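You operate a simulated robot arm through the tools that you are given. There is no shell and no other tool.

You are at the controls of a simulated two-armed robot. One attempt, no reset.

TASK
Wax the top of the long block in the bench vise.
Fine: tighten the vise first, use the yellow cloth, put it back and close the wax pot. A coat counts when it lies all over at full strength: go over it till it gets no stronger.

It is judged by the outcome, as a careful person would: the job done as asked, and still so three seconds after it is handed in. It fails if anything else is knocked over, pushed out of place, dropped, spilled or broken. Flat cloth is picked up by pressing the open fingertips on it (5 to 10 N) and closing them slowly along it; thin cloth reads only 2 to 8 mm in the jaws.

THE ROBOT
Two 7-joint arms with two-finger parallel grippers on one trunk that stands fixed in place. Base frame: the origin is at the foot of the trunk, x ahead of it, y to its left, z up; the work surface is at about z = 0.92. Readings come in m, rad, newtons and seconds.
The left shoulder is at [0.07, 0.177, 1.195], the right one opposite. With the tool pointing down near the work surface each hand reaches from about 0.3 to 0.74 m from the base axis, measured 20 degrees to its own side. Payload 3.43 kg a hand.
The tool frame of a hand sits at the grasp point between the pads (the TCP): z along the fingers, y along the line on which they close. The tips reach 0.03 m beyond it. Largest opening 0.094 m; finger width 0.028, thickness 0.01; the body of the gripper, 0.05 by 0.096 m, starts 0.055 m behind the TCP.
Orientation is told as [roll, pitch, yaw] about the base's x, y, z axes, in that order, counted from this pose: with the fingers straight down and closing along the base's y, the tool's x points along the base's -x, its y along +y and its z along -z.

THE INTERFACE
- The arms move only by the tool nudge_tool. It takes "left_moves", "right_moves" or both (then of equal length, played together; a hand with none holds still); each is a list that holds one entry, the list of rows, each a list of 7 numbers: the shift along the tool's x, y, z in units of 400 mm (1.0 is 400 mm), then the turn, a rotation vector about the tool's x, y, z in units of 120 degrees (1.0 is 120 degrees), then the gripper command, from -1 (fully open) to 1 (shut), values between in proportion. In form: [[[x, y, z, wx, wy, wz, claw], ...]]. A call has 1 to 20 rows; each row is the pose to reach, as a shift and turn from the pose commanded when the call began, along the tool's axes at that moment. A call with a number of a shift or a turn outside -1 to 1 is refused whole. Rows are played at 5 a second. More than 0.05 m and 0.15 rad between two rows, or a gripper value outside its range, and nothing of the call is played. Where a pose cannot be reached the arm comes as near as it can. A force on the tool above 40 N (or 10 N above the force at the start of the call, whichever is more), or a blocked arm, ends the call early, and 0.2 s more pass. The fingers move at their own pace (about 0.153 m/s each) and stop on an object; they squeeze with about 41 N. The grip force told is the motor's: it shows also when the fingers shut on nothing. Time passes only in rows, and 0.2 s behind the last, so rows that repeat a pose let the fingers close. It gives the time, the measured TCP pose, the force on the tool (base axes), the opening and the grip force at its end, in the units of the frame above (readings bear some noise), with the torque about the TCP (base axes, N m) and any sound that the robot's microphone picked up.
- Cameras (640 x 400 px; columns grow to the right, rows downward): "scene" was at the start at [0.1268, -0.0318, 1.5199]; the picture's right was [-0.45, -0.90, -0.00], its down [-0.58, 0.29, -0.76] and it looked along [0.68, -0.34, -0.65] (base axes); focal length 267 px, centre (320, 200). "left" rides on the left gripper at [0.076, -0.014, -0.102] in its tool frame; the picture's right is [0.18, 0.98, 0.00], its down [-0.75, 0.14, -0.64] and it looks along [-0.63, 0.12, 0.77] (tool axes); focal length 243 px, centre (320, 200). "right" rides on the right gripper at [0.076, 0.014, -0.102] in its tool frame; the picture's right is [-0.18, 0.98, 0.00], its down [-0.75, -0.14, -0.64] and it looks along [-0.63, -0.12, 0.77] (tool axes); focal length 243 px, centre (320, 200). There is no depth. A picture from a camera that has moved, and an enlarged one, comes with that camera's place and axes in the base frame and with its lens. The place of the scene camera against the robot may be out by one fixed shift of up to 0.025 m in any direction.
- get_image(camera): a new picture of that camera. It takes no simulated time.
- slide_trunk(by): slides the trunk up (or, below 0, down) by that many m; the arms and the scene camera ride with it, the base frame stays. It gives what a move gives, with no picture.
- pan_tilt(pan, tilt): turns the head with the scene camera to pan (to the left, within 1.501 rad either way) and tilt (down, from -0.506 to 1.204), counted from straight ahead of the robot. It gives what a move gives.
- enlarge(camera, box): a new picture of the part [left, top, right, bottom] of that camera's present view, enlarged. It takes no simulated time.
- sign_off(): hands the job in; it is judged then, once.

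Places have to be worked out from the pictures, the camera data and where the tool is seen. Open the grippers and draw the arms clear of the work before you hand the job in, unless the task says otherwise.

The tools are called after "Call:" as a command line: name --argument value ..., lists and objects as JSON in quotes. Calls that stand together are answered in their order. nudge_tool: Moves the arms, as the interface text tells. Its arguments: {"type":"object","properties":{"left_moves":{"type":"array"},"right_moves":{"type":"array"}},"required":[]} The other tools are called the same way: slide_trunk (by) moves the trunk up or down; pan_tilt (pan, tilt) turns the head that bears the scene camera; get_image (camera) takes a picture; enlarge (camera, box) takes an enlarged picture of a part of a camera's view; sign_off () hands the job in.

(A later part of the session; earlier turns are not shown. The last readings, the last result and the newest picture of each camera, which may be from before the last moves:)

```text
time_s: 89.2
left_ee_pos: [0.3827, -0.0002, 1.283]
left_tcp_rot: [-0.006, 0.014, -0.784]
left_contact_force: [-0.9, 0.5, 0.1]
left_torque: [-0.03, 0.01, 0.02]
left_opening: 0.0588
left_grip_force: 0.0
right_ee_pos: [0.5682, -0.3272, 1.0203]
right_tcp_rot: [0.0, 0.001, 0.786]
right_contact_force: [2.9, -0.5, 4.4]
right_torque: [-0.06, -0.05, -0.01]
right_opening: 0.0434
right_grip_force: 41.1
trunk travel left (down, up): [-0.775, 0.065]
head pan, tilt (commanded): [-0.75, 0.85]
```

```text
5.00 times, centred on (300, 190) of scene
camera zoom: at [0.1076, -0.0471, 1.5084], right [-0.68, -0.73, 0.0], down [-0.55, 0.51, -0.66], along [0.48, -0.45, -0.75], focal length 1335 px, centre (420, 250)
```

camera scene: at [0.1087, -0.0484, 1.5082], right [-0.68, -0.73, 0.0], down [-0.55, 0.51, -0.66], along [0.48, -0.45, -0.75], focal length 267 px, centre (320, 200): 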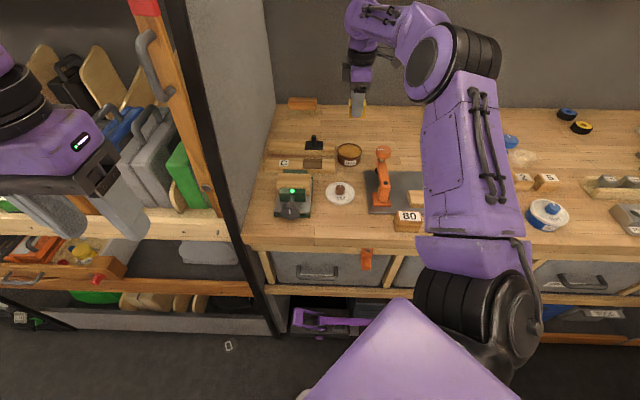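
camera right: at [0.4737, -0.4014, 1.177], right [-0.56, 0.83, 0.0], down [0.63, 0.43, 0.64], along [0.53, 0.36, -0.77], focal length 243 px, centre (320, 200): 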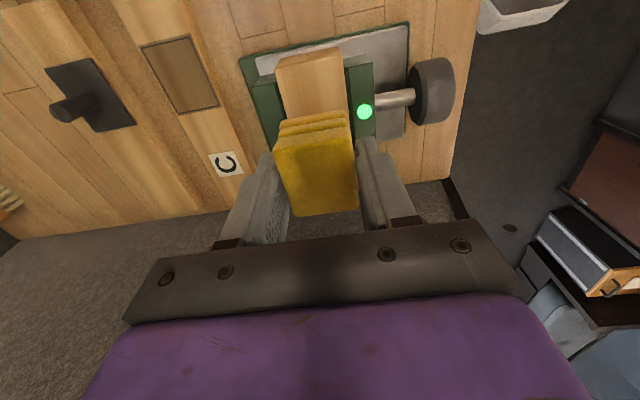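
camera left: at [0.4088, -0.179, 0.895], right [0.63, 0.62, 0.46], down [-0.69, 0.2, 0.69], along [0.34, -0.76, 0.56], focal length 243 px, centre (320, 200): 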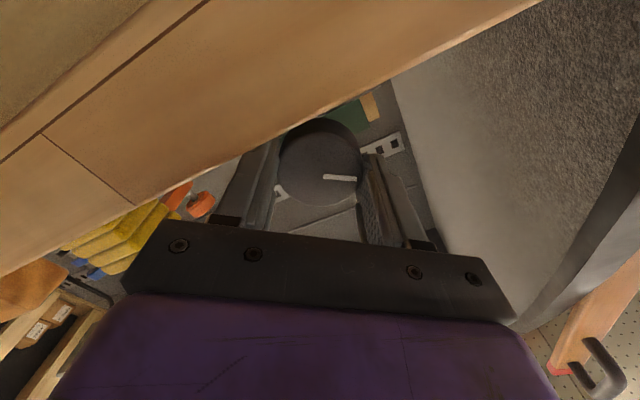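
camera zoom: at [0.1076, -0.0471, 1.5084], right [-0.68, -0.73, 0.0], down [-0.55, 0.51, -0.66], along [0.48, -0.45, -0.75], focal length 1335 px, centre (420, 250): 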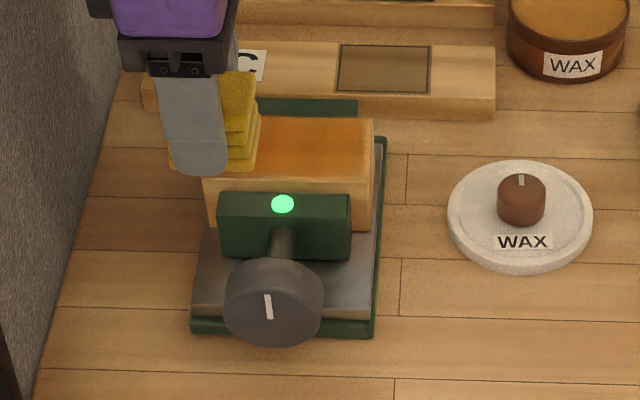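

The colour differs only subtly now. I lift off and carry the pad back over the pot for a fresh dip, which also gives the scene camera a clear view of the block.

Call:
nudge_tool --right_moves '[[[0, 0, -0.1, 0, 0, 0, 1], [0, 0, -0.2, 0, 0, 0, 1], [0.06, -0.047, -0.25, 0, 0, 0, 1], [0.13, -0.102, -0.25, 0, 0, 0, 1], [0.2, -0.158, -0.25, 0, 0, 0, 1], [0.27, -0.213, -0.25, 0, 0, 0, 1], [0.34, -0.268, -0.25, 0, 0, 0, 1], [0.41, -0.323, -0.25, 0, 0, 0, 1], [0.48, -0.378, -0.25, 0, 0, 0, 1], [0.5225, -0.412, -0.25, 0, 0, 0, 1], [0.5225, -0.412, -0.25, 0, 0, 0, 1]]]'

Call:
enlarge --camera "scene" --box '[260, 160, 330, 220]'

Call:
enlarge --camera "right" --box '[400, 120, 560, 240]'

Call:
enlarge --camera "right" --box '[240, 30, 400, 230]'

```text
time_s: 91.7
left_ee_pos: [0.3822, -0.0009, 1.2827]
left_tcp_rot: [-0.007, 0.016, -0.783]
left_contact_force: [0.3, 0.2, -0.5]
left_torque: [-0.01, -0.02, 0.01]
left_opening: 0.0589
left_grip_force: 0.1
right_ee_pos: [0.5373, -0.593, 1.1209]
right_tcp_rot: [0.001, 0.002, 0.787]
right_contact_force: [0.4, 0.0, -0.3]
right_torque: [-0.03, 0.02, 0.02]
right_opening: 0.0433
right_grip_force: 40.8
trunk travel left (down, up): [-0.775, 0.065]
head pan, tilt (commanded): [-0.75, 0.85]
```

```text
6.67 times, centred on (295, 190) of scene
camera zoom: at [0.1082, -0.0471, 1.5083], right [-0.68, -0.73, 0.0], down [-0.55, 0.51, -0.66], along [0.48, -0.45, -0.75], focal length 1780 px, centre (487, 267)
```

zoom: 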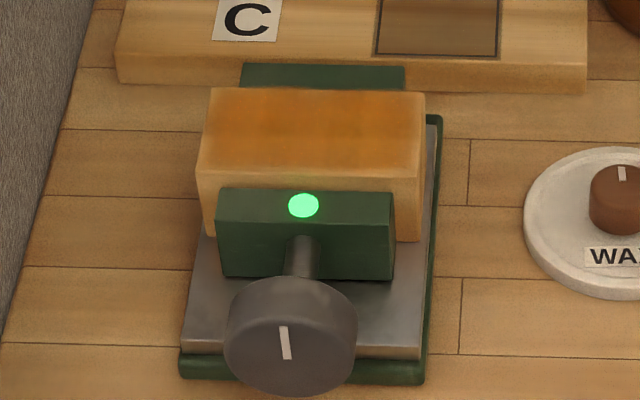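

```text
3.33 times, centred on (480, 180) of right
camera zoom: at [0.4738, -0.6358, 1.225], right [-0.57, 0.82, 0.0], down [0.63, 0.43, 0.64], along [0.53, 0.36, -0.77], focal length 809 px, centre (-213, 267)
```

zoom: 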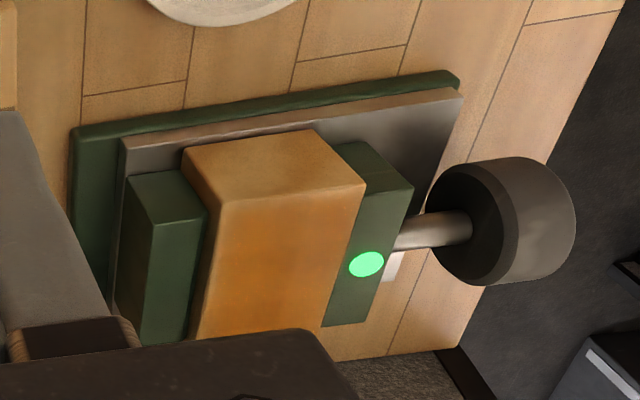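

```text
2.00 times, centred on (320, 130) of right
camera zoom: at [0.4738, -0.6358, 1.225], right [-0.57, 0.82, 0.0], down [0.63, 0.43, 0.64], along [0.53, 0.36, -0.77], focal length 485 px, centre (320, 340)
```

zoom: 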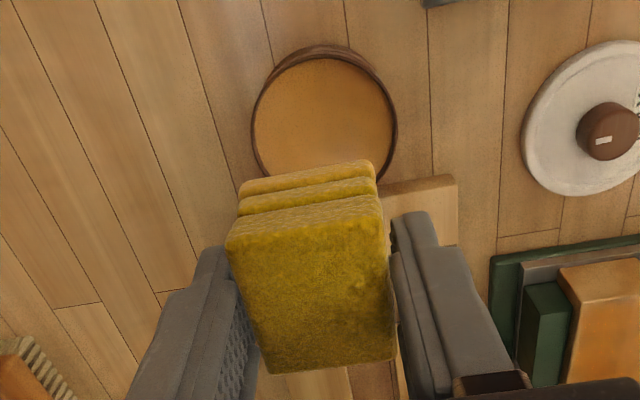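

In the clear view the coat is strong in the middle but weak toward the −e (right) end and edges. I re-dip: same spot, down to the wax.

Call:
nudge_tool --right_moves '[[[0, 0.001, 0.08, 0, 0, 0, 1], [0, 0.001, 0.17, 0, 0, 0, 1], [0, 0.001, 0.25, 0, 0, 0, 1], [0, 0.001, 0.295, 0, 0, 0, 1], [0, 0.001, 0.305, 0, 0, 0, 1], [0, 0.001, 0.311, 0, 0, 0, 1], [0, 0.001, 0.317, 0, 0, 0, 1], [0, 0.001, 0.317, 0, 0, 0, 1], [0, 0.001, 0.317, 0, 0, 0, 1]]]'

Call:
enlarge --camera "right" --box '[240, 60, 400, 190]'

```text
time_s: 93.7
left_ee_pos: [0.382, -0.0003, 1.284]
left_tcp_rot: [-0.008, 0.015, -0.786]
left_contact_force: [-0.2, -0.4, 0.0]
left_torque: [0.03, 0.01, 0.02]
left_opening: 0.0587
left_grip_force: 0.0
right_ee_pos: [0.5377, -0.5927, 0.9959]
right_tcp_rot: [-0.005, 0.0, 0.784]
right_contact_force: [5.2, -6.0, 16.7]
right_torque: [-0.41, 0.3, 0.18]
right_opening: 0.0435
right_grip_force: 41.4
trunk travel left (down, up): [-0.775, 0.065]
head pan, tilt (commanded): [-0.75, 0.85]
```

```text
3.08 times, centred on (320, 125) of right
camera zoom: at [0.4733, -0.635, 1.1005], right [-0.57, 0.82, 0.0], down [0.63, 0.44, 0.64], along [0.53, 0.36, -0.77], focal length 746 px, centre (320, 431)
```

zoom: 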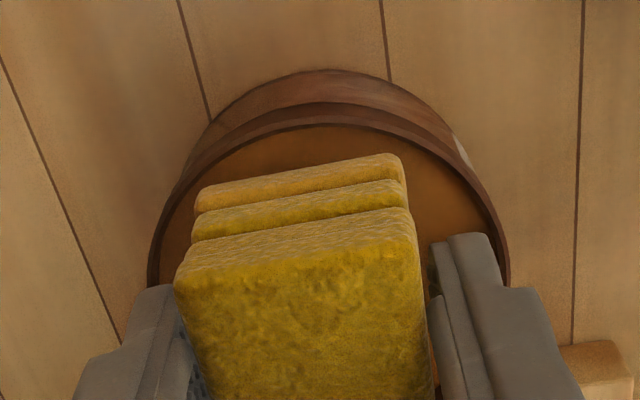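

Dipped (17 N). I lift and carry the pad back to the block centre, lowering to the same pressing height as before.

Call:
nudge_tool --right_moves '[[[0, 0, -0.04, 0, 0, 0, 1], [0, 0, -0.13, 0, 0, 0, 1], [0, 0, -0.23, 0, 0, 0, 1], [0, 0, -0.317, 0, 0, 0, 1], [-0.07, 0.0686, -0.317, 0, 0, 0, 1], [-0.14, 0.137, -0.317, 0, 0, 0, 1], [-0.21, 0.206, -0.317, 0, 0, 0, 1], [-0.28, 0.274, -0.317, 0, 0, 0, 1], [-0.35, 0.343, -0.317, 0, 0, 0, 1], [-0.4196, 0.4115, -0.317, 0, 0, 0, 1], [-0.4196, 0.4115, -0.23, 0, 0, 0, 1], [-0.4196, 0.4115, -0.15, 0, 0, 0, 1], [-0.4196, 0.4115, -0.09, 0, 0, 0, 1], [-0.4196, 0.4115, -0.075, 0, 0, 0, 1], [-0.4196, 0.4115, -0.067, 0, 0, 0, 1], [-0.4196, 0.4115, -0.067, 0, 0, 0, 1]]]'

Call:
enlarge --camera "right" --box '[230, 30, 430, 180]'

```text
time_s: 97.0
left_ee_pos: [0.382, 0.0, 1.2837]
left_tcp_rot: [-0.008, 0.016, -0.787]
left_contact_force: [0.1, 0.3, -0.1]
left_torque: [0.01, -0.03, 0.01]
left_opening: 0.059
left_grip_force: 0.0
right_ee_pos: [0.5392, -0.3577, 1.0202]
right_tcp_rot: [-0.002, 0.001, 0.785]
right_contact_force: [0.0, 0.0, 4.0]
right_torque: [0.03, -0.05, -0.04]
right_opening: 0.0434
right_grip_force: 40.8
trunk travel left (down, up): [-0.775, 0.065]
head pan, tilt (commanded): [-0.75, 0.85]
```

```text
2.67 times, centred on (330, 105) of right
camera zoom: at [0.4753, -0.4006, 1.125], right [-0.57, 0.82, 0.0], down [0.63, 0.43, 0.64], along [0.53, 0.36, -0.77], focal length 647 px, centre (293, 453)
```

zoom: 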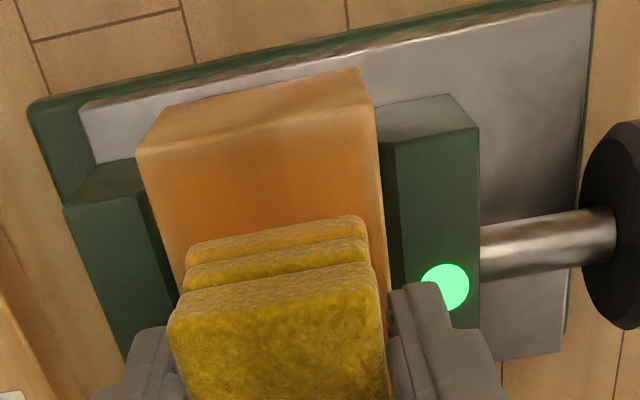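

Pressure is 4 N; I add ~1 mm press and wipe a pattern that works the two ends crosswise and the long edges with larger overrun.

Call:
nudge_tool --right_moves '[[[0.0525, 0.0175, 0.0025, 0, 0, 0, 1], [0.105, 0.035, 0.0025, 0, 0, 0, 1], [0.105, 0, 0.0025, 0, 0, 0, 1], [0.105, -0.035, 0.0025, 0, 0, 0, 1], [0.0525, -0.035, 0.0025, 0, 0, 0, 1], [0, -0.035, 0.0025, 0, 0, 0, 1], [-0.0525, -0.035, 0.0025, 0, 0, 0, 1], [-0.105, -0.035, 0.0025, 0, 0, 0, 1], [-0.105, 0, 0.0025, 0, 0, 0, 1], [-0.105, 0.035, 0.0025, 0, 0, 0, 1], [-0.0525, 0.035, 0.0025, 0, 0, 0, 1], [0, 0.035, 0.0025, 0, 0, 0, 1], [0.0525, 0.035, 0.0025, 0, 0, 0, 1], [0.105, 0.035, 0.0025, 0, 0, 0, 1], [0.105, 0.0175, 0.0025, 0, 0, 0, 1], [0.0525, 0.0175, 0.0025, 0, 0, 0, 1], [0, 0.0175, 0.0025, 0, 0, 0, 1], [-0.0525, 0.0175, 0.0025, 0, 0, 0, 1], [-0.105, 0.0175, 0.0025, 0, 0, 0, 1], [-0.105, -0.0175, 0.0025, 0, 0, 0, 1]]]'

Call:
enlarge --camera "scene" --box '[260, 160, 330, 220]'

Call:
enlarge --camera "right" --box '[230, 0, 430, 150]'

```text
time_s: 101.2
left_ee_pos: [0.3814, 0.0013, 1.2823]
left_tcp_rot: [-0.007, 0.014, -0.785]
left_contact_force: [-0.1, 0.1, -0.6]
left_torque: [-0.03, -0.06, 0.03]
left_opening: 0.0586
left_grip_force: 0.0
right_ee_pos: [0.5748, -0.3303, 1.0205]
right_tcp_rot: [0.0, 0.0, 0.788]
right_contact_force: [0.4, 4.0, 6.5]
right_torque: [0.06, 0.04, -0.04]
right_opening: 0.0433
right_grip_force: 41.3
trunk travel left (down, up): [-0.775, 0.065]
head pan, tilt (commanded): [-0.75, 0.85]
```

```text
6.67 times, centred on (295, 190) of scene
camera zoom: at [0.1075, -0.0464, 1.5084], right [-0.68, -0.73, 0.0], down [-0.55, 0.51, -0.66], along [0.48, -0.45, -0.75], focal length 1780 px, centre (487, 267)
```

zoom: 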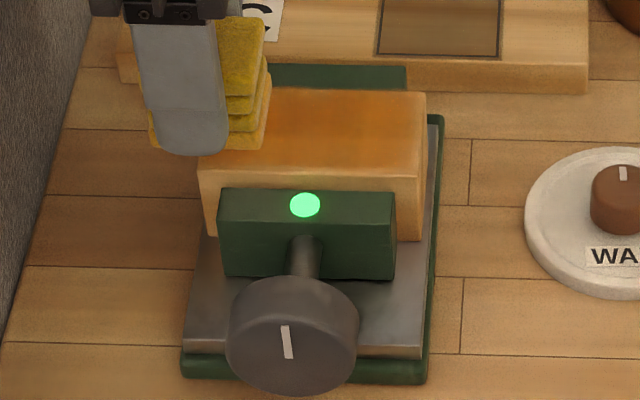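

```text
2.67 times, centred on (330, 75) of right
camera zoom: at [0.5109, -0.374, 1.1245], right [-0.57, 0.82, 0.0], down [0.63, 0.43, 0.64], along [0.53, 0.36, -0.77], focal length 647 px, centre (293, 533)
```

zoom: 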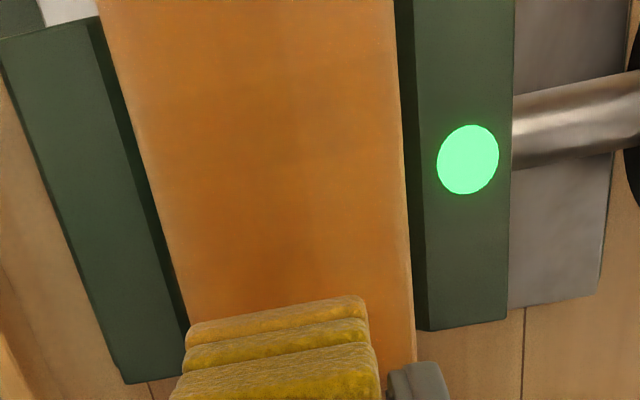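

Improving; the −e end is still a bit lighter. I continue with another pattern giving extra crosswise passes at both ends.

Call:
nudge_tool --right_moves '[[[0.0525, 0, 0, 0, 0, 0, 1], [0.105, 0, 0, 0, 0, 0, 1], [0.1575, 0, 0, 0, 0, 0, 1], [0.215, 0, 0, 0, 0, 0, 1], [0.215, -0.0175, 0, 0, 0, 0, 1], [0.215, 0.0175, 0, 0, 0, 0, 1], [0.215, 0.0525, 0, 0, 0, 0, 1], [0.175, 0.0525, 0, 0, 0, 0, 1], [0.175, 0.0175, 0, 0, 0, 0, 1], [0.175, -0.0175, 0, 0, 0, 0, 1], [0.125, -0.0175, 0, 0, 0, 0, 1], [0.075, -0.0175, 0, 0, 0, 0, 1], [0.035, -0.0175, 0, 0, 0, 0, 1], [-0.005, -0.0175, 0, 0, 0, 0, 1], [-0.005, 0.0175, 0, 0, 0, 0, 1], [-0.005, 0.0525, 0, 0, 0, 0, 1], [0.035, 0.0525, 0, 0, 0, 0, 1], [0.085, 0.0525, 0, 0, 0, 0, 1], [0.135, 0.0525, 0, 0, 0, 0, 1], [0.185, 0.0525, 0, 0, 0, 0, 1]]]'

Call:
enlarge --camera "scene" --box '[260, 160, 330, 220]'

Call:
enlarge --camera "right" --box '[230, 30, 430, 180]'

```text
time_s: 105.5
left_ee_pos: [0.3805, 0.0005, 1.2824]
left_tcp_rot: [-0.008, 0.015, -0.782]
left_contact_force: [0.1, 0.4, -0.4]
left_torque: [-0.01, 0.04, 0.02]
left_opening: 0.0589
left_grip_force: 0.1
right_ee_pos: [0.5063, -0.3696, 1.02]
right_tcp_rot: [-0.002, 0.001, 0.788]
right_contact_force: [3.0, 4.3, 11.0]
right_torque: [0.22, -0.19, 0.04]
right_opening: 0.0431
right_grip_force: 40.6
trunk travel left (down, up): [-0.775, 0.065]
head pan, tilt (commanded): [-0.75, 0.85]
```

```text
6.67 times, centred on (295, 190) of scene
camera zoom: at [0.107, -0.0463, 1.5085], right [-0.68, -0.73, 0.0], down [-0.55, 0.51, -0.66], along [0.48, -0.45, -0.75], focal length 1780 px, centre (487, 267)
```

zoom: 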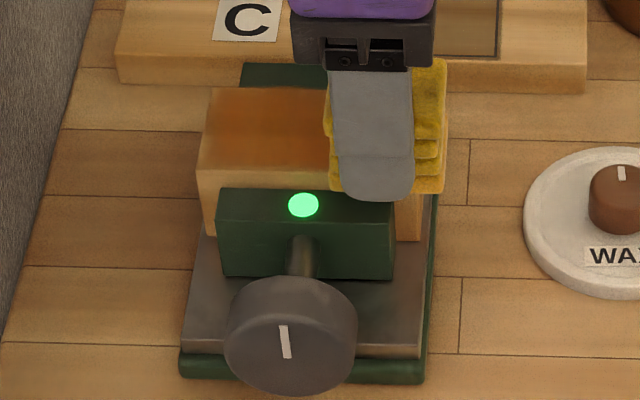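

```text
2.67 times, centred on (330, 105) of right
camera zoom: at [0.442, -0.4117, 1.1243], right [-0.57, 0.82, 0.0], down [0.63, 0.44, 0.64], along [0.53, 0.36, -0.77], focal length 647 px, centre (293, 453)
```

zoom: 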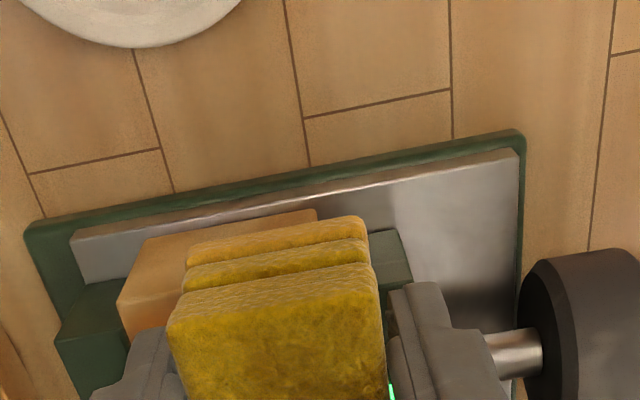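

I continue with a third pattern, dwelling on both ends, then lift to judge the coat.

Call:
nudge_tool --right_moves '[[[0.035, 0, 0, 0, 0, 0, 1], [0.035, -0.035, 0, 0, 0, 0, 1], [0.035, -0.07, 0, 0, 0, 0, 1], [0.005, -0.07, 0, 0, 0, 0, 1], [0.005, -0.035, 0, 0, 0, 0, 1], [0.005, 0, 0, 0, 0, 0, 1], [-0.03, -0.015, 0, 0, 0, 0, 1], [-0.08, -0.015, 0, 0, 0, 0, 1], [-0.13, -0.015, 0, 0, 0, 0, 1], [-0.195, -0.015, 0, 0, 0, 0, 1], [-0.195, -0.045, 0, 0, 0, 0, 1], [-0.195, -0.07, 0, 0, 0, 0, 1], [-0.165, -0.07, 0, 0, 0, 0, 1], [-0.165, -0.035, 0, 0, 0, 0, 1], [-0.165, 0, 0, 0, 0, 0, 1], [-0.195, 0, 0, 0, 0, 0, 1], [-0.195, -0.035, 0, 0, 0, 0, 1], [-0.14, -0.035, 0, 0, 0, 0, 1], [-0.08, -0.035, 0, 0, 0, 0, 1], [-0.02, -0.035, 0, 0, 0, 0, 1]]]'

Call:
enlarge --camera "scene" --box '[260, 160, 330, 220]'

```text
time_s: 109.7
left_ee_pos: [0.3818, 0.0004, 1.2824]
left_tcp_rot: [-0.007, 0.014, -0.783]
left_contact_force: [0.6, -0.3, 0.0]
left_torque: [-0.03, 0.04, -0.03]
left_opening: 0.0589
left_grip_force: 0.0
right_ee_pos: [0.522, -0.3739, 1.0203]
right_tcp_rot: [-0.002, 0.0, 0.786]
right_contact_force: [1.6, 1.8, 5.4]
right_torque: [0.1, -0.1, -0.01]
right_opening: 0.0436
right_grip_force: 41.1
trunk travel left (down, up): [-0.775, 0.065]
head pan, tilt (commanded): [-0.75, 0.85]
```

```text
6.67 times, centred on (295, 190) of scene
camera zoom: at [0.1076, -0.0471, 1.5084], right [-0.68, -0.73, 0.0], down [-0.55, 0.51, -0.66], along [0.48, -0.45, -0.75], focal length 1780 px, centre (487, 267)
```

zoom: 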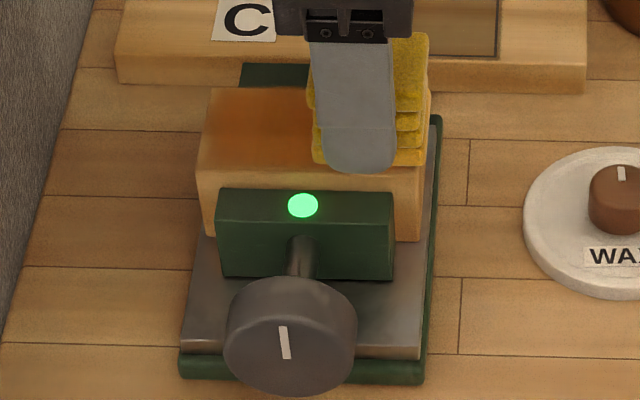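

The +e (left) end is still lighter; the cloth probably runs out of wax quickly. I go for another dip in one combined move, and view the block meanwhile.

Call:
nudge_tool --right_moves '[[[0, 0, -0.1, 0, 0, 0, 1], [0.03, -0.035, -0.2, 0, 0, 0, 1], [0.09, -0.1, -0.25, 0, 0, 0, 1], [0.15, -0.17, -0.25, 0, 0, 0, 1], [0.21, -0.24, -0.25, 0, 0, 0, 1], [0.27, -0.31, -0.25, 0, 0, 0, 1], [0.33, -0.38, -0.25, 0, 0, 0, 1], [0.3593, -0.4134, -0.25, 0, 0, 0, 1], [0.3593, -0.4134, -0.2, 0, 0, 0, 1], [0.3593, -0.4134, -0.1, 0, 0, 0, 1], [0.3593, -0.4134, -0.01, 0, 0, 0, 1], [0.3593, -0.4134, 0.04, 0, 0, 0, 1], [0.3593, -0.4134, 0.055, 0, 0, 0, 1], [0.3593, -0.4134, 0.0625, 0, 0, 0, 1], [0.3593, -0.4134, 0.0625, 0, 0, 0, 1], [0.3593, -0.4134, 0.0625, 0, 0, 0, 1]]]'

Call:
enlarge --camera "scene" --box '[270, 165, 320, 205]'

Call:
enlarge --camera "right" --box '[240, 60, 400, 190]'

```text
time_s: 113.0
left_ee_pos: [0.381, -0.0003, 1.2827]
left_tcp_rot: [-0.009, 0.013, -0.786]
left_contact_force: [-0.7, -0.4, 0.1]
left_torque: [0.0, 0.01, -0.02]
left_opening: 0.0589
left_grip_force: 0.1
right_ee_pos: [0.5376, -0.5934, 0.9963]
right_tcp_rot: [0.0, 0.002, 0.787]
right_contact_force: [0.9, -1.7, 7.5]
right_torque: [-0.12, 0.09, 0.06]
right_opening: 0.0434
right_grip_force: 41.1
trunk travel left (down, up): [-0.775, 0.065]
head pan, tilt (commanded): [-0.75, 0.85]
```

```text
10.00 times, centred on (295, 185) of scene
camera zoom: at [0.1076, -0.0471, 1.5085], right [-0.68, -0.73, 0.0], down [-0.55, 0.51, -0.66], along [0.48, -0.45, -0.75], focal length 2670 px, centre (570, 350)
```

zoom: 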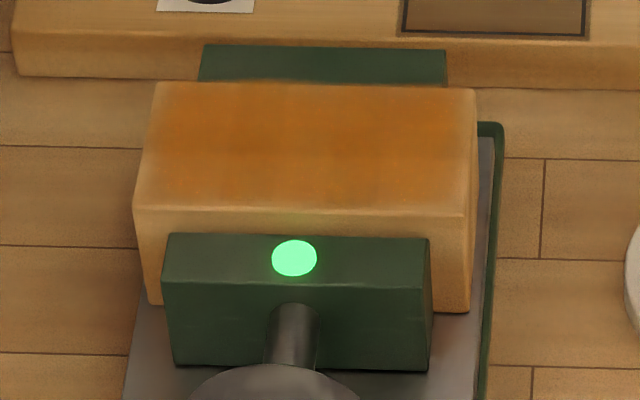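

```text
3.08 times, centred on (320, 125) of right
camera zoom: at [0.4738, -0.6358, 1.0997], right [-0.57, 0.82, 0.0], down [0.63, 0.43, 0.64], along [0.53, 0.36, -0.77], focal length 746 px, centre (320, 431)
```

zoom: 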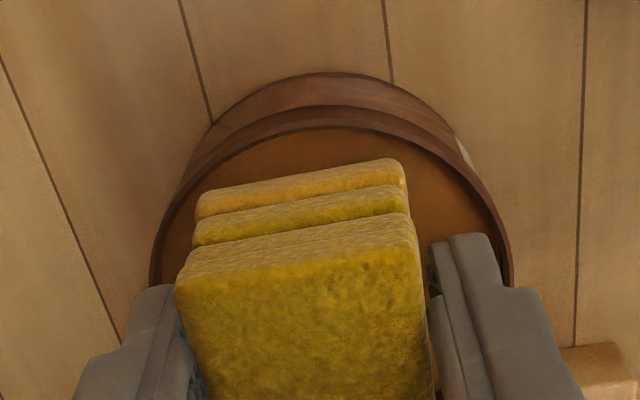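

The coat is now fairly even, lighter only along the two ends and edges. Dip done (7.5 N). I return, landing on the +e end first, and work that end crosswise.

Call:
nudge_tool --right_moves '[[[0, 0, -0.05, 0, 0, 0, 1], [0, 0, -0.15, 0, 0, 0, 1], [0, 0, -0.25, 0, 0, 0, 1], [-0.05, 0.04, -0.3125, 0, 0, 0, 1], [-0.13, 0.1, -0.3125, 0, 0, 0, 1], [-0.21, 0.165, -0.3125, 0, 0, 0, 1], [-0.29, 0.23, -0.3125, 0, 0, 0, 1], [-0.37, 0.295, -0.3125, 0, 0, 0, 1], [-0.45, 0.355, -0.3125, 0, 0, 0, 1], [-0.5245, 0.4138, -0.3, 0, 0, 0, 1], [-0.5245, 0.4138, -0.21, 0, 0, 0, 1], [-0.5245, 0.4138, -0.13, 0, 0, 0, 1], [-0.5245, 0.4138, -0.08, 0, 0, 0, 1], [-0.5245, 0.4138, -0.06, 0, 0, 0, 1], [-0.5345, 0.4488, -0.06, 0, 0, 0, 1], [-0.5345, 0.4138, -0.06, 0, 0, 0, 1], [-0.5345, 0.3788, -0.06, 0, 0, 0, 1], [-0.5045, 0.3788, -0.06, 0, 0, 0, 1], [-0.5045, 0.4138, -0.06, 0, 0, 0, 1], [-0.5045, 0.4488, -0.06, 0, 0, 0, 1]]]'

Call:
enlarge --camera "right" --box '[230, 0, 430, 150]'

```text
time_s: 117.2
left_ee_pos: [0.3808, -0.0013, 1.2826]
left_tcp_rot: [-0.007, 0.015, -0.786]
left_contact_force: [0.2, 0.5, 0.4]
left_torque: [0.0, 0.0, 0.0]
left_opening: 0.0589
left_grip_force: 0.0
right_ee_pos: [0.5533, -0.3244, 1.0207]
right_tcp_rot: [-0.005, 0.003, 0.787]
right_contact_force: [2.3, -3.9, 14.4]
right_torque: [-0.26, -0.07, -0.02]
right_opening: 0.0432
right_grip_force: 40.6
trunk travel left (down, up): [-0.775, 0.065]
head pan, tilt (commanded): [-0.75, 0.85]
```

```text
2.67 times, centred on (330, 75) of right
camera zoom: at [0.4884, -0.3663, 1.1238], right [-0.56, 0.83, 0.0], down [0.63, 0.43, 0.64], along [0.53, 0.36, -0.77], focal length 647 px, centre (293, 533)
```

zoom: 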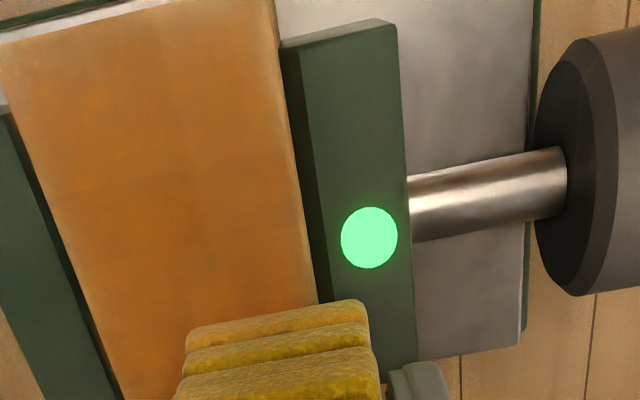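

The view confirms lighter zones toward the −e end and long edges. I run the next pattern: both edges full length and the −e end crosswise.

Call:
nudge_tool --right_moves '[[[-0.03, 0, 0, 0, 0, 0, 1], [-0.03, -0.035, 0, 0, 0, 0, 1], [-0.03, -0.07, 0, 0, 0, 0, 1], [0.025, -0.075, 0, 0, 0, 0, 1], [0.085, -0.075, 0, 0, 0, 0, 1], [0.145, -0.075, 0, 0, 0, 0, 1], [0.2, -0.075, 0, 0, 0, 0, 1], [0.2, -0.035, 0, 0, 0, 0, 1], [0.2, 0.005, 0, 0, 0, 0, 1], [0.175, 0.005, 0, 0, 0, 0, 1], [0.175, -0.035, 0, 0, 0, 0, 1], [0.175, -0.075, 0, 0, 0, 0, 1], [0.155, -0.035, 0, 0, 0, 0, 1], [0.155, 0.005, 0, 0, 0, 0, 1], [0.095, 0.005, 0, 0, 0, 0, 1], [0.035, 0.005, 0, 0, 0, 0, 1], [-0.025, 0.005, 0, 0, 0, 0, 1], [-0.025, -0.02, 0, 0, 0, 0, 1], [0.035, -0.02, 0, 0, 0, 0, 1], [0.095, -0.02, 0, 0, 0, 0, 1]]]'

Call:
enlarge --camera "right" --box '[230, 0, 430, 150]'

Call:
enlarge --camera "scene" --box '[270, 165, 320, 205]'

```text
time_s: 121.5
left_ee_pos: [0.3804, -0.0003, 1.2827]
left_tcp_rot: [-0.009, 0.014, -0.783]
left_contact_force: [-0.1, -0.8, 1.0]
left_torque: [0.0, 0.02, -0.01]
left_opening: 0.0591
left_grip_force: 0.0
right_ee_pos: [0.533, -0.3553, 1.0193]
right_tcp_rot: [-0.002, -0.001, 0.785]
right_contact_force: [0.4, 1.8, 8.6]
right_torque: [0.16, 0.01, -0.04]
right_opening: 0.0437
right_grip_force: 40.9
trunk travel left (down, up): [-0.775, 0.065]
head pan, tilt (commanded): [-0.75, 0.85]
```

```text
2.67 times, centred on (330, 75) of right
camera zoom: at [0.4688, -0.3987, 1.1236], right [-0.57, 0.82, 0.0], down [0.63, 0.43, 0.64], along [0.53, 0.36, -0.77], focal length 647 px, centre (293, 533)
```

zoom: 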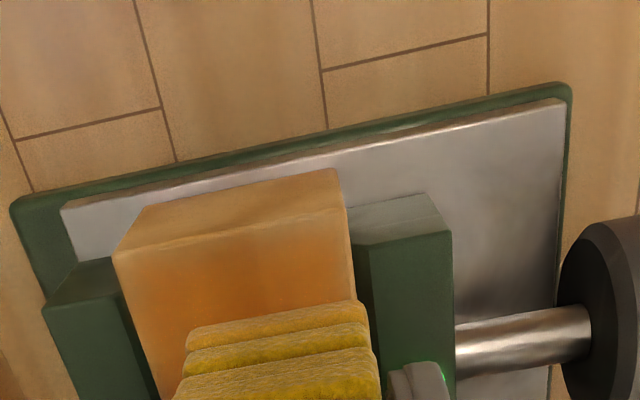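

```text
10.00 times, centred on (295, 185) of scene
camera zoom: at [0.1066, -0.0475, 1.5085], right [-0.68, -0.73, 0.0], down [-0.55, 0.51, -0.66], along [0.48, -0.45, -0.75], focal length 2670 px, centre (570, 350)
```

zoom: 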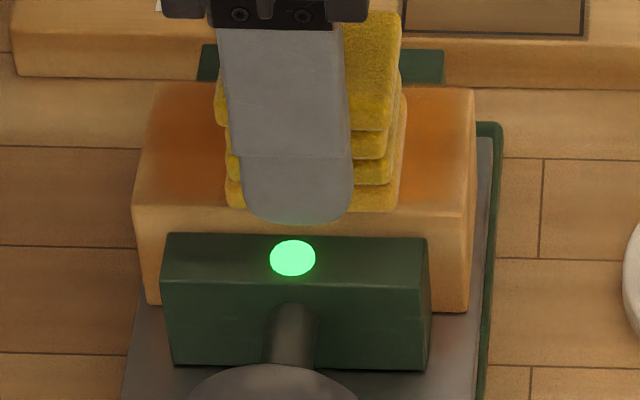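

Now the coat looks even almost to the ends. I dip again, compare the clear picture with the last, and then go over it again to see if it still gains.

Call:
nudge_tool --right_moves '[[[0, 0, -0.1, 0, 0, 0, 1], [0.03, -0.035, -0.2, 0, 0, 0, 1], [0.1, -0.1, -0.25, 0, 0, 0, 1], [0.17, -0.175, -0.25, 0, 0, 0, 1], [0.24, -0.25, -0.25, 0, 0, 0, 1], [0.31, -0.32, -0.25, 0, 0, 0, 1], [0.38, -0.395, -0.25, 0, 0, 0, 1], [0.4118, -0.4278, -0.25, 0, 0, 0, 1], [0.4118, -0.4278, -0.2, 0, 0, 0, 1], [0.4118, -0.4278, -0.1, 0, 0, 0, 1], [0.4118, -0.4278, -0.01, 0, 0, 0, 1], [0.4118, -0.4278, 0.04, 0, 0, 0, 1], [0.4118, -0.4278, 0.055, 0, 0, 0, 1], [0.4118, -0.4278, 0.062, 0, 0, 0, 1], [0.4118, -0.4278, 0.062, 0, 0, 0, 1], [0.4118, -0.4278, 0.062, 0, 0, 0, 1]]]'

Call:
enlarge --camera "scene" --box '[270, 165, 320, 205]'

Call:
enlarge --camera "right" --box '[240, 60, 400, 190]'

```text
time_s: 124.8
left_ee_pos: [0.3811, -0.0002, 1.2835]
left_tcp_rot: [-0.007, 0.013, -0.785]
left_contact_force: [0.4, 0.1, -0.4]
left_torque: [0.01, 0.02, -0.05]
left_opening: 0.0585
left_grip_force: 0.1
right_ee_pos: [0.537, -0.5931, 0.9942]
right_tcp_rot: [-0.003, 0.003, 0.787]
right_contact_force: [1.8, -1.8, 6.6]
right_torque: [-0.28, -0.05, 0.04]
right_opening: 0.0434
right_grip_force: 41.3
trunk travel left (down, up): [-0.775, 0.065]
head pan, tilt (commanded): [-0.75, 0.85]
```

```text
10.00 times, centred on (295, 185) of scene
camera zoom: at [0.1076, -0.0471, 1.5085], right [-0.68, -0.73, 0.0], down [-0.55, 0.51, -0.66], along [0.48, -0.45, -0.75], focal length 2670 px, centre (570, 350)
```

zoom: 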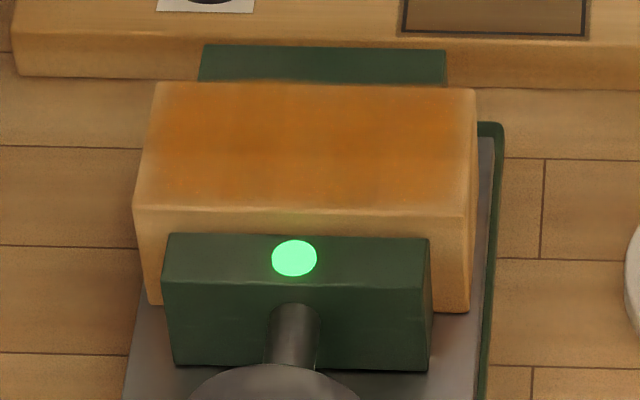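

```text
3.08 times, centred on (320, 125) of right
camera zoom: at [0.4735, -0.6361, 1.0991], right [-0.57, 0.82, 0.0], down [0.63, 0.43, 0.64], along [0.53, 0.36, -0.77], focal length 746 px, centre (320, 431)
```

zoom: 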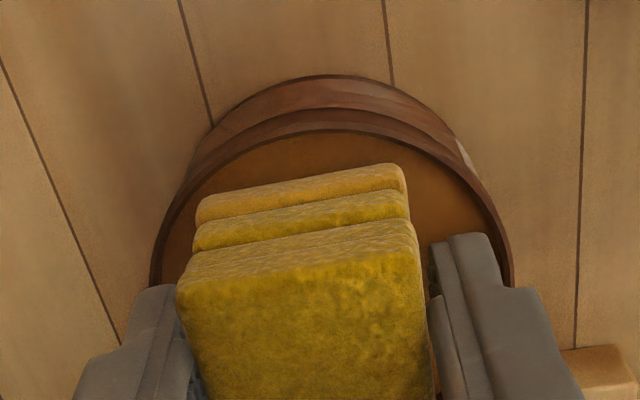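

The coat gained slightly at the ends; the middle looks unchanged. With fresh wax I go over it again, landing on the −e end first.

Call:
nudge_tool --right_moves '[[[0, 0, -0.05, 0, 0, 0, 1], [0, 0, -0.15, 0, 0, 0, 1], [0, 0, -0.25, 0, 0, 0, 1], [-0.04, 0.05, -0.312, 0, 0, 0, 1], [-0.1, 0.13, -0.312, 0, 0, 0, 1], [-0.16, 0.21, -0.312, 0, 0, 0, 1], [-0.22, 0.29, -0.312, 0, 0, 0, 1], [-0.28, 0.36, -0.312, 0, 0, 0, 1], [-0.315, 0.4122, -0.28, 0, 0, 0, 1], [-0.315, 0.4122, -0.2, 0, 0, 0, 1], [-0.315, 0.4122, -0.12, 0, 0, 0, 1], [-0.315, 0.4122, -0.08, 0, 0, 0, 1], [-0.315, 0.4122, -0.06, 0, 0, 0, 1], [-0.305, 0.4522, -0.06, 0, 0, 0, 1], [-0.305, 0.4122, -0.06, 0, 0, 0, 1], [-0.305, 0.3722, -0.06, 0, 0, 0, 1], [-0.325, 0.3722, -0.06, 0, 0, 0, 1], [-0.325, 0.4122, -0.06, 0, 0, 0, 1], [-0.325, 0.4522, -0.06, 0, 0, 0, 1], [-0.305, 0.4522, -0.06, 0, 0, 0, 1]]]'

Call:
nudge_tool --right_moves '[[[0, -0.04, 0, 0, 0, 0, 1], [0, -0.08, 0, 0, 0, 0, 1], [-0.05, -0.08, 0, 0, 0, 0, 1], [-0.11, -0.08, 0, 0, 0, 0, 1], [-0.17, -0.08, 0, 0, 0, 0, 1], [-0.23, -0.08, 0, 0, 0, 0, 1], [-0.23, -0.04, 0, 0, 0, 0, 1], [-0.23, 0.0, 0, 0, 0, 0, 1], [-0.21, 0.0, 0, 0, 0, 0, 1], [-0.21, -0.04, 0, 0, 0, 0, 1], [-0.21, -0.08, 0, 0, 0, 0, 1], [-0.19, -0.04, 0, 0, 0, 0, 1], [-0.19, 0.0, 0, 0, 0, 0, 1], [-0.13, 0.0, 0, 0, 0, 0, 1], [-0.07, 0.0, 0, 0, 0, 0, 1], [-0.01, 0.0, 0, 0, 0, 0, 1], [-0.01, -0.025, 0, 0, 0, 0, 1], [-0.08, -0.025, 0, 0, 0, 0, 1], [-0.15, -0.025, 0, 0, 0, 0, 1], [-0.22, -0.025, 0, 0, 0, 0, 1]]]'

Call:
nudge_tool --right_moves '[[[0, -0.03, 0, 0, 0, 0, 1], [0.06, -0.03, 0, 0, 0, 0, 1], [0.12, -0.03, 0, 0, 0, 0, 1], [0.18, -0.03, 0, 0, 0, 0, 1], [0.22, -0.03, 0, 0, 0, 0, 1], [0.22, -0.055, 0, 0, 0, 0, 1], [0.16, -0.055, 0, 0, 0, 0, 1], [0.1, -0.055, 0, 0, 0, 0, 1], [0.04, -0.055, 0, 0, 0, 0, 1], [-0.01, -0.055, 0, 0, 0, 0, 1], [-0.01, -0.015, 0, 0, 0, 0, 1], [-0.01, 0.025, 0, 0, 0, 0, 1], [0.04, 0.025, 0, 0, 0, 0, 1], [0.1, 0.025, 0, 0, 0, 0, 1], [0.16, 0.025, 0, 0, 0, 0, 1], [0.22, 0.025, 0, 0, 0, 0, 1], [0.22, -0.015, 0, 0, 0, 0, 1], [0.16, -0.015, 0, 0, 0, 0, 1], [0.1, -0.015, 0, 0, 0, 0, 1], [0.1, -0.015, 0, 0, 0, 0, 1]]]'

Call:
enlarge --camera "scene" --box '[270, 165, 320, 205]'

```text
time_s: 129.1
left_ee_pos: [0.3828, 0.0026, 1.2818]
left_tcp_rot: [-0.008, 0.012, -0.783]
left_contact_force: [1.0, 0.1, 1.2]
left_torque: [-0.01, 0.01, 0.0]
left_opening: 0.0588
left_grip_force: 0.1
right_ee_pos: [0.4952, -0.3765, 1.0201]
right_tcp_rot: [-0.002, 0.0, 0.789]
right_contact_force: [3.5, 5.8, 12.1]
right_torque: [0.23, -0.28, 0.01]
right_opening: 0.0436
right_grip_force: 41.2
trunk travel left (down, up): [-0.775, 0.065]
head pan, tilt (commanded): [-0.75, 0.85]
```

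```text
time_s: 133.2
left_ee_pos: [0.3787, -0.0014, 1.2827]
left_tcp_rot: [-0.006, 0.014, -0.786]
left_contact_force: [0.6, 0.2, -0.1]
left_torque: [0.01, 0.04, 0.0]
left_opening: 0.0588
left_grip_force: 0.1
right_ee_pos: [0.5642, -0.3237, 1.0187]
right_tcp_rot: [-0.004, 0.0, 0.786]
right_contact_force: [-2.0, -1.5, 11.6]
right_torque: [-0.15, 0.16, 0.04]
right_opening: 0.0434
right_grip_force: 41.1
trunk travel left (down, up): [-0.775, 0.065]
head pan, tilt (commanded): [-0.75, 0.85]
```

```text
time_s: 137.4
left_ee_pos: [0.3806, 0.0002, 1.2826]
left_tcp_rot: [-0.007, 0.013, -0.785]
left_contact_force: [0.4, -0.7, 0.0]
left_torque: [0.04, -0.02, 0.01]
left_opening: 0.0587
left_grip_force: 0.0
right_ee_pos: [0.5411, -0.3556, 1.0181]
right_tcp_rot: [0.001, -0.002, 0.787]
right_contact_force: [-1.2, 4.4, 6.3]
right_torque: [0.05, -0.01, -0.04]
right_opening: 0.0435
right_grip_force: 40.1
trunk travel left (down, up): [-0.775, 0.065]
head pan, tilt (commanded): [-0.75, 0.85]
```

```text
10.00 times, centred on (295, 185) of scene
camera zoom: at [0.1068, -0.0473, 1.5084], right [-0.68, -0.73, 0.0], down [-0.55, 0.51, -0.66], along [0.48, -0.45, -0.75], focal length 2670 px, centre (570, 350)
```

zoom: 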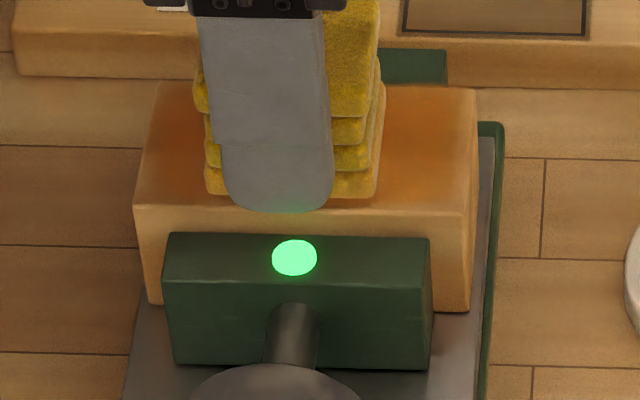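

I lift off and move over the pot again to see the whole coat unobstructed.

Call:
nudge_tool --right_moves '[[[0, 0, -0.1, 0, 0, 0, 1], [0.03, -0.03, -0.2, 0, 0, 0, 1], [0.1, -0.1, -0.25, 0, 0, 0, 1], [0.17, -0.17, -0.25, 0, 0, 0, 1], [0.24, -0.24, -0.25, 0, 0, 0, 1], [0.31, -0.31, -0.25, 0, 0, 0, 1], [0.38, -0.375, -0.25, 0, 0, 0, 1], [0.4255, -0.412, -0.25, 0, 0, 0, 1], [0.4255, -0.412, -0.25, 0, 0, 0, 1]]]'

Call:
enlarge --camera "scene" --box '[270, 165, 320, 205]'

Call:
enlarge --camera "right" --box '[420, 130, 540, 230]'

Call:
enlarge --camera "right" --box '[240, 30, 400, 230]'

```text
time_s: 139.4
left_ee_pos: [0.3816, -0.0004, 1.2819]
left_tcp_rot: [-0.007, 0.015, -0.785]
left_contact_force: [1.4, 0.0, -0.1]
left_torque: [0.01, 0.01, -0.01]
left_opening: 0.0587
left_grip_force: 0.1
right_ee_pos: [0.5362, -0.5932, 1.1174]
right_tcp_rot: [0.001, 0.002, 0.786]
right_contact_force: [0.3, 0.2, -0.9]
right_torque: [-0.02, 0.01, 0.0]
right_opening: 0.0434
right_grip_force: 40.8
trunk travel left (down, up): [-0.775, 0.065]
head pan, tilt (commanded): [-0.75, 0.85]
```

```text
10.00 times, centred on (295, 185) of scene
camera zoom: at [0.1084, -0.0474, 1.5083], right [-0.68, -0.73, 0.0], down [-0.55, 0.51, -0.66], along [0.48, -0.45, -0.75], focal length 2670 px, centre (570, 350)
```

zoom: 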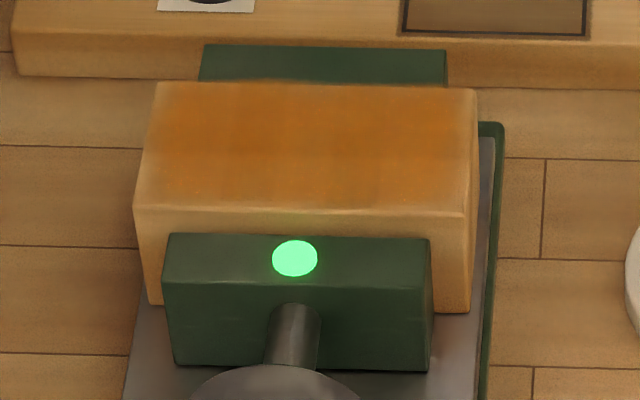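

```text
4.00 times, centred on (480, 180) of right
camera zoom: at [0.4729, -0.6357, 1.2224], right [-0.57, 0.82, 0.0], down [0.63, 0.43, 0.64], along [0.53, 0.36, -0.77], focal length 970 px, centre (-320, 280)
```

zoom: 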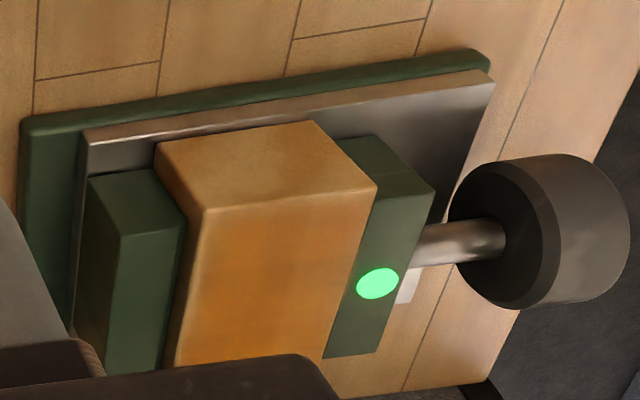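

```text
2.00 times, centred on (320, 130) of right
camera zoom: at [0.4729, -0.6357, 1.2224], right [-0.57, 0.82, 0.0], down [0.63, 0.43, 0.64], along [0.53, 0.36, -0.77], focal length 485 px, centre (320, 340)
```

zoom: 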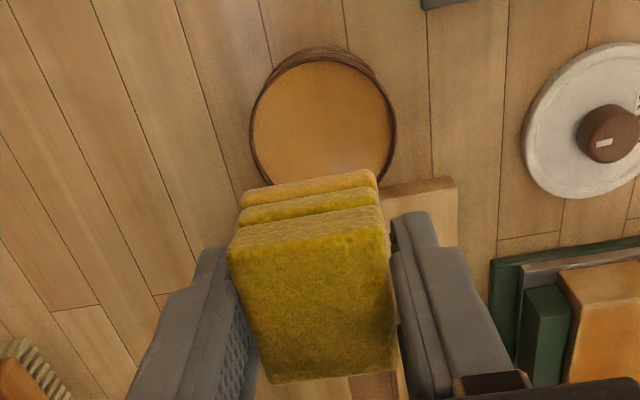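

The picture is practically unchanged in the field; only narrow borders look a touch lighter. I take one more dip to finish the borders properly.

Call:
nudge_tool --right_moves '[[[0.001, 0, 0.09, 0, 0, 0, 1], [0.001, 0, 0.18, 0, 0, 0, 1], [0.001, 0, 0.26, 0, 0, 0, 1], [0.001, 0, 0.29, 0, 0, 0, 1], [0.001, 0, 0.303, 0, 0, 0, 1], [0.001, 0, 0.312, 0, 0, 0, 1], [0.001, 0, 0.312, 0, 0, 0, 1], [0.001, 0, 0.29, 0, 0, 0, 1], [0.001, 0, 0.2, 0, 0, 0, 1], [0.001, 0, 0.1, 0, 0, 0, 1], [0.001, 0, 0.0, 0, 0, 0, 1]]]'

Call:
enlarge --camera "right" --box '[240, 30, 400, 230]'

```text
time_s: 141.8
left_ee_pos: [0.382, 0.0001, 1.2808]
left_tcp_rot: [-0.007, 0.017, -0.786]
left_contact_force: [0.5, 0.1, 0.4]
left_torque: [0.01, 0.0, 0.01]
left_opening: 0.0589
left_grip_force: 0.2
right_ee_pos: [0.5368, -0.5935, 1.1178]
right_tcp_rot: [-0.001, 0.001, 0.785]
right_contact_force: [0.3, -0.3, -0.3]
right_torque: [0.0, 0.02, -0.01]
right_opening: 0.0435
right_grip_force: 41.5
trunk travel left (down, up): [-0.775, 0.065]
head pan, tilt (commanded): [-0.75, 0.85]
```

```text
2.00 times, centred on (320, 130) of right
camera zoom: at [0.473, -0.6361, 1.2224], right [-0.57, 0.82, 0.0], down [0.63, 0.43, 0.64], along [0.53, 0.36, -0.77], focal length 485 px, centre (320, 340)
```

zoom: 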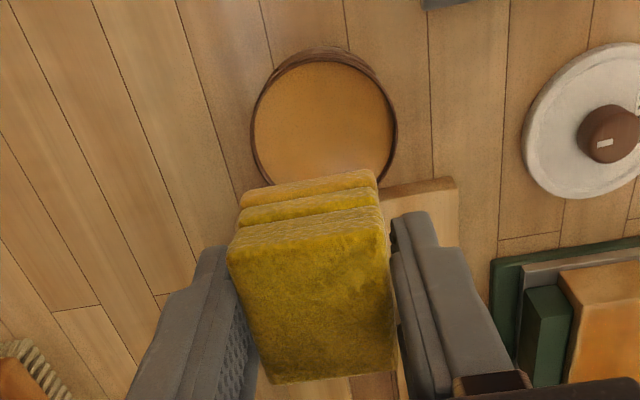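

Dipped again. I return to the block and run along its border with the pad's centre near the edges.

Call:
nudge_tool --right_moves '[[[-0.05, 0.06, 0, 0, 0, 0, 1], [-0.1, 0.125, 0, 0, 0, 0, 1], [-0.15, 0.19, 0, 0, 0, 0, 1], [-0.2, 0.255, 0, 0, 0, 0, 1], [-0.25, 0.315, 0, 0, 0, 0, 1], [-0.3, 0.375, 0, 0, 0, 0, 1], [-0.33, 0.4126, 0.03, 0, 0, 0, 1], [-0.33, 0.4126, 0.12, 0, 0, 0, 1], [-0.33, 0.4126, 0.2, 0, 0, 0, 1], [-0.33, 0.4126, 0.235, 0, 0, 0, 1], [-0.33, 0.4126, 0.2525, 0, 0, 0, 1], [-0.3085, 0.4126, 0.2525, 0, 0, 0, 1], [-0.3085, 0.4576, 0.2525, 0, 0, 0, 1], [-0.361, 0.4576, 0.2525, 0, 0, 0, 1], [-0.421, 0.4576, 0.2525, 0, 0, 0, 1], [-0.481, 0.4576, 0.2525, 0, 0, 0, 1], [-0.5335, 0.4576, 0.2525, 0, 0, 0, 1], [-0.5335, 0.4126, 0.2525, 0, 0, 0, 1], [-0.5335, 0.3676, 0.2525, 0, 0, 0, 1], [-0.481, 0.3676, 0.2525, 0, 0, 0, 1]]]'

Call:
enlarge --camera "scene" --box '[260, 160, 330, 220]'

```text
time_s: 146.1
left_ee_pos: [0.3798, 0.0014, 1.2826]
left_tcp_rot: [-0.007, 0.014, -0.785]
left_contact_force: [-0.1, -0.5, -0.3]
left_torque: [-0.01, -0.01, -0.02]
left_opening: 0.0586
left_grip_force: 0.0
right_ee_pos: [0.5683, -0.3533, 1.0184]
right_tcp_rot: [-0.002, 0.001, 0.786]
right_contact_force: [4.5, 2.4, 9.9]
right_torque: [0.14, -0.11, -0.02]
right_opening: 0.0434
right_grip_force: 41.0
trunk travel left (down, up): [-0.775, 0.065]
head pan, tilt (commanded): [-0.75, 0.85]
```

```text
6.67 times, centred on (295, 190) of scene
camera zoom: at [0.107, -0.0463, 1.5085], right [-0.68, -0.73, 0.0], down [-0.55, 0.51, -0.66], along [0.48, -0.45, -0.75], focal length 1780 px, centre (487, 267)
```

zoom: 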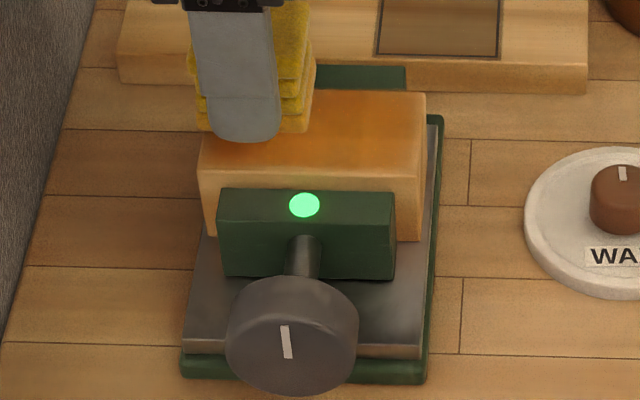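

Vise still green, block unmoved. I complete the border pass on the other long edge and both ends, then mid strokes.

Call:
nudge_tool --right_moves '[[[0.06, 0, 0, 0, 0, 0, 1], [0.12, 0, 0, 0, 0, 0, 1], [0.1725, 0, 0, 0, 0, 0, 1], [0.1725, 0.045, 0, 0, 0, 0, 1], [0.1725, 0.09, 0, 0, 0, 0, 1], [0.185, 0.09, 0, 0, 0, 0, 1], [0.185, 0.045, 0, 0, 0, 0, 1], [0.185, 0, 0, 0, 0, 0, 1], [0.15, 0.025, 0, 0, 0, 0, 1], [0.09, 0.025, 0, 0, 0, 0, 1], [0.03, 0.025, 0, 0, 0, 0, 1], [-0.03, 0.025, 0, 0, 0, 0, 1], [-0.065, 0, 0, 0, 0, 0, 1], [-0.065, 0.045, 0, 0, 0, 0, 1], [-0.065, 0.09, 0, 0, 0, 0, 1], [-0.03, 0.065, 0, 0, 0, 0, 1], [0.03, 0.065, 0, 0, 0, 0, 1], [0.09, 0.065, 0, 0, 0, 0, 1], [0.15, 0.065, 0, 0, 0, 0, 1], [0.15, 0.045, 0, 0, 0, 0, 1]]]'

Call:
enlarge --camera "scene" --box '[260, 160, 330, 220]'

```text
time_s: 150.2
left_ee_pos: [0.3805, 0.001, 1.2833]
left_tcp_rot: [-0.006, 0.012, -0.784]
left_contact_force: [0.0, 0.5, 0.7]
left_torque: [0.02, 0.02, 0.0]
left_opening: 0.0589
left_grip_force: 0.0
right_ee_pos: [0.5109, -0.3832, 1.0173]
right_tcp_rot: [-0.002, 0.002, 0.787]
right_contact_force: [-5.3, 4.7, 11.3]
right_torque: [0.23, 0.09, 0.06]
right_opening: 0.0434
right_grip_force: 40.8
trunk travel left (down, up): [-0.775, 0.065]
head pan, tilt (commanded): [-0.75, 0.85]
```

```text
6.67 times, centred on (295, 190) of scene
camera zoom: at [0.1055, -0.0457, 1.5086], right [-0.68, -0.73, 0.0], down [-0.55, 0.51, -0.66], along [0.48, -0.45, -0.75], focal length 1780 px, centre (487, 267)
```

zoom: 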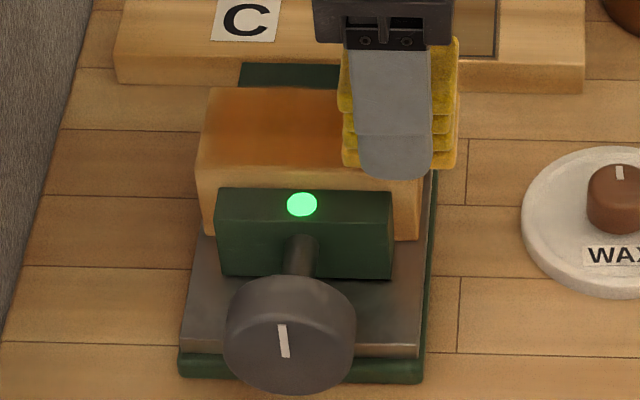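

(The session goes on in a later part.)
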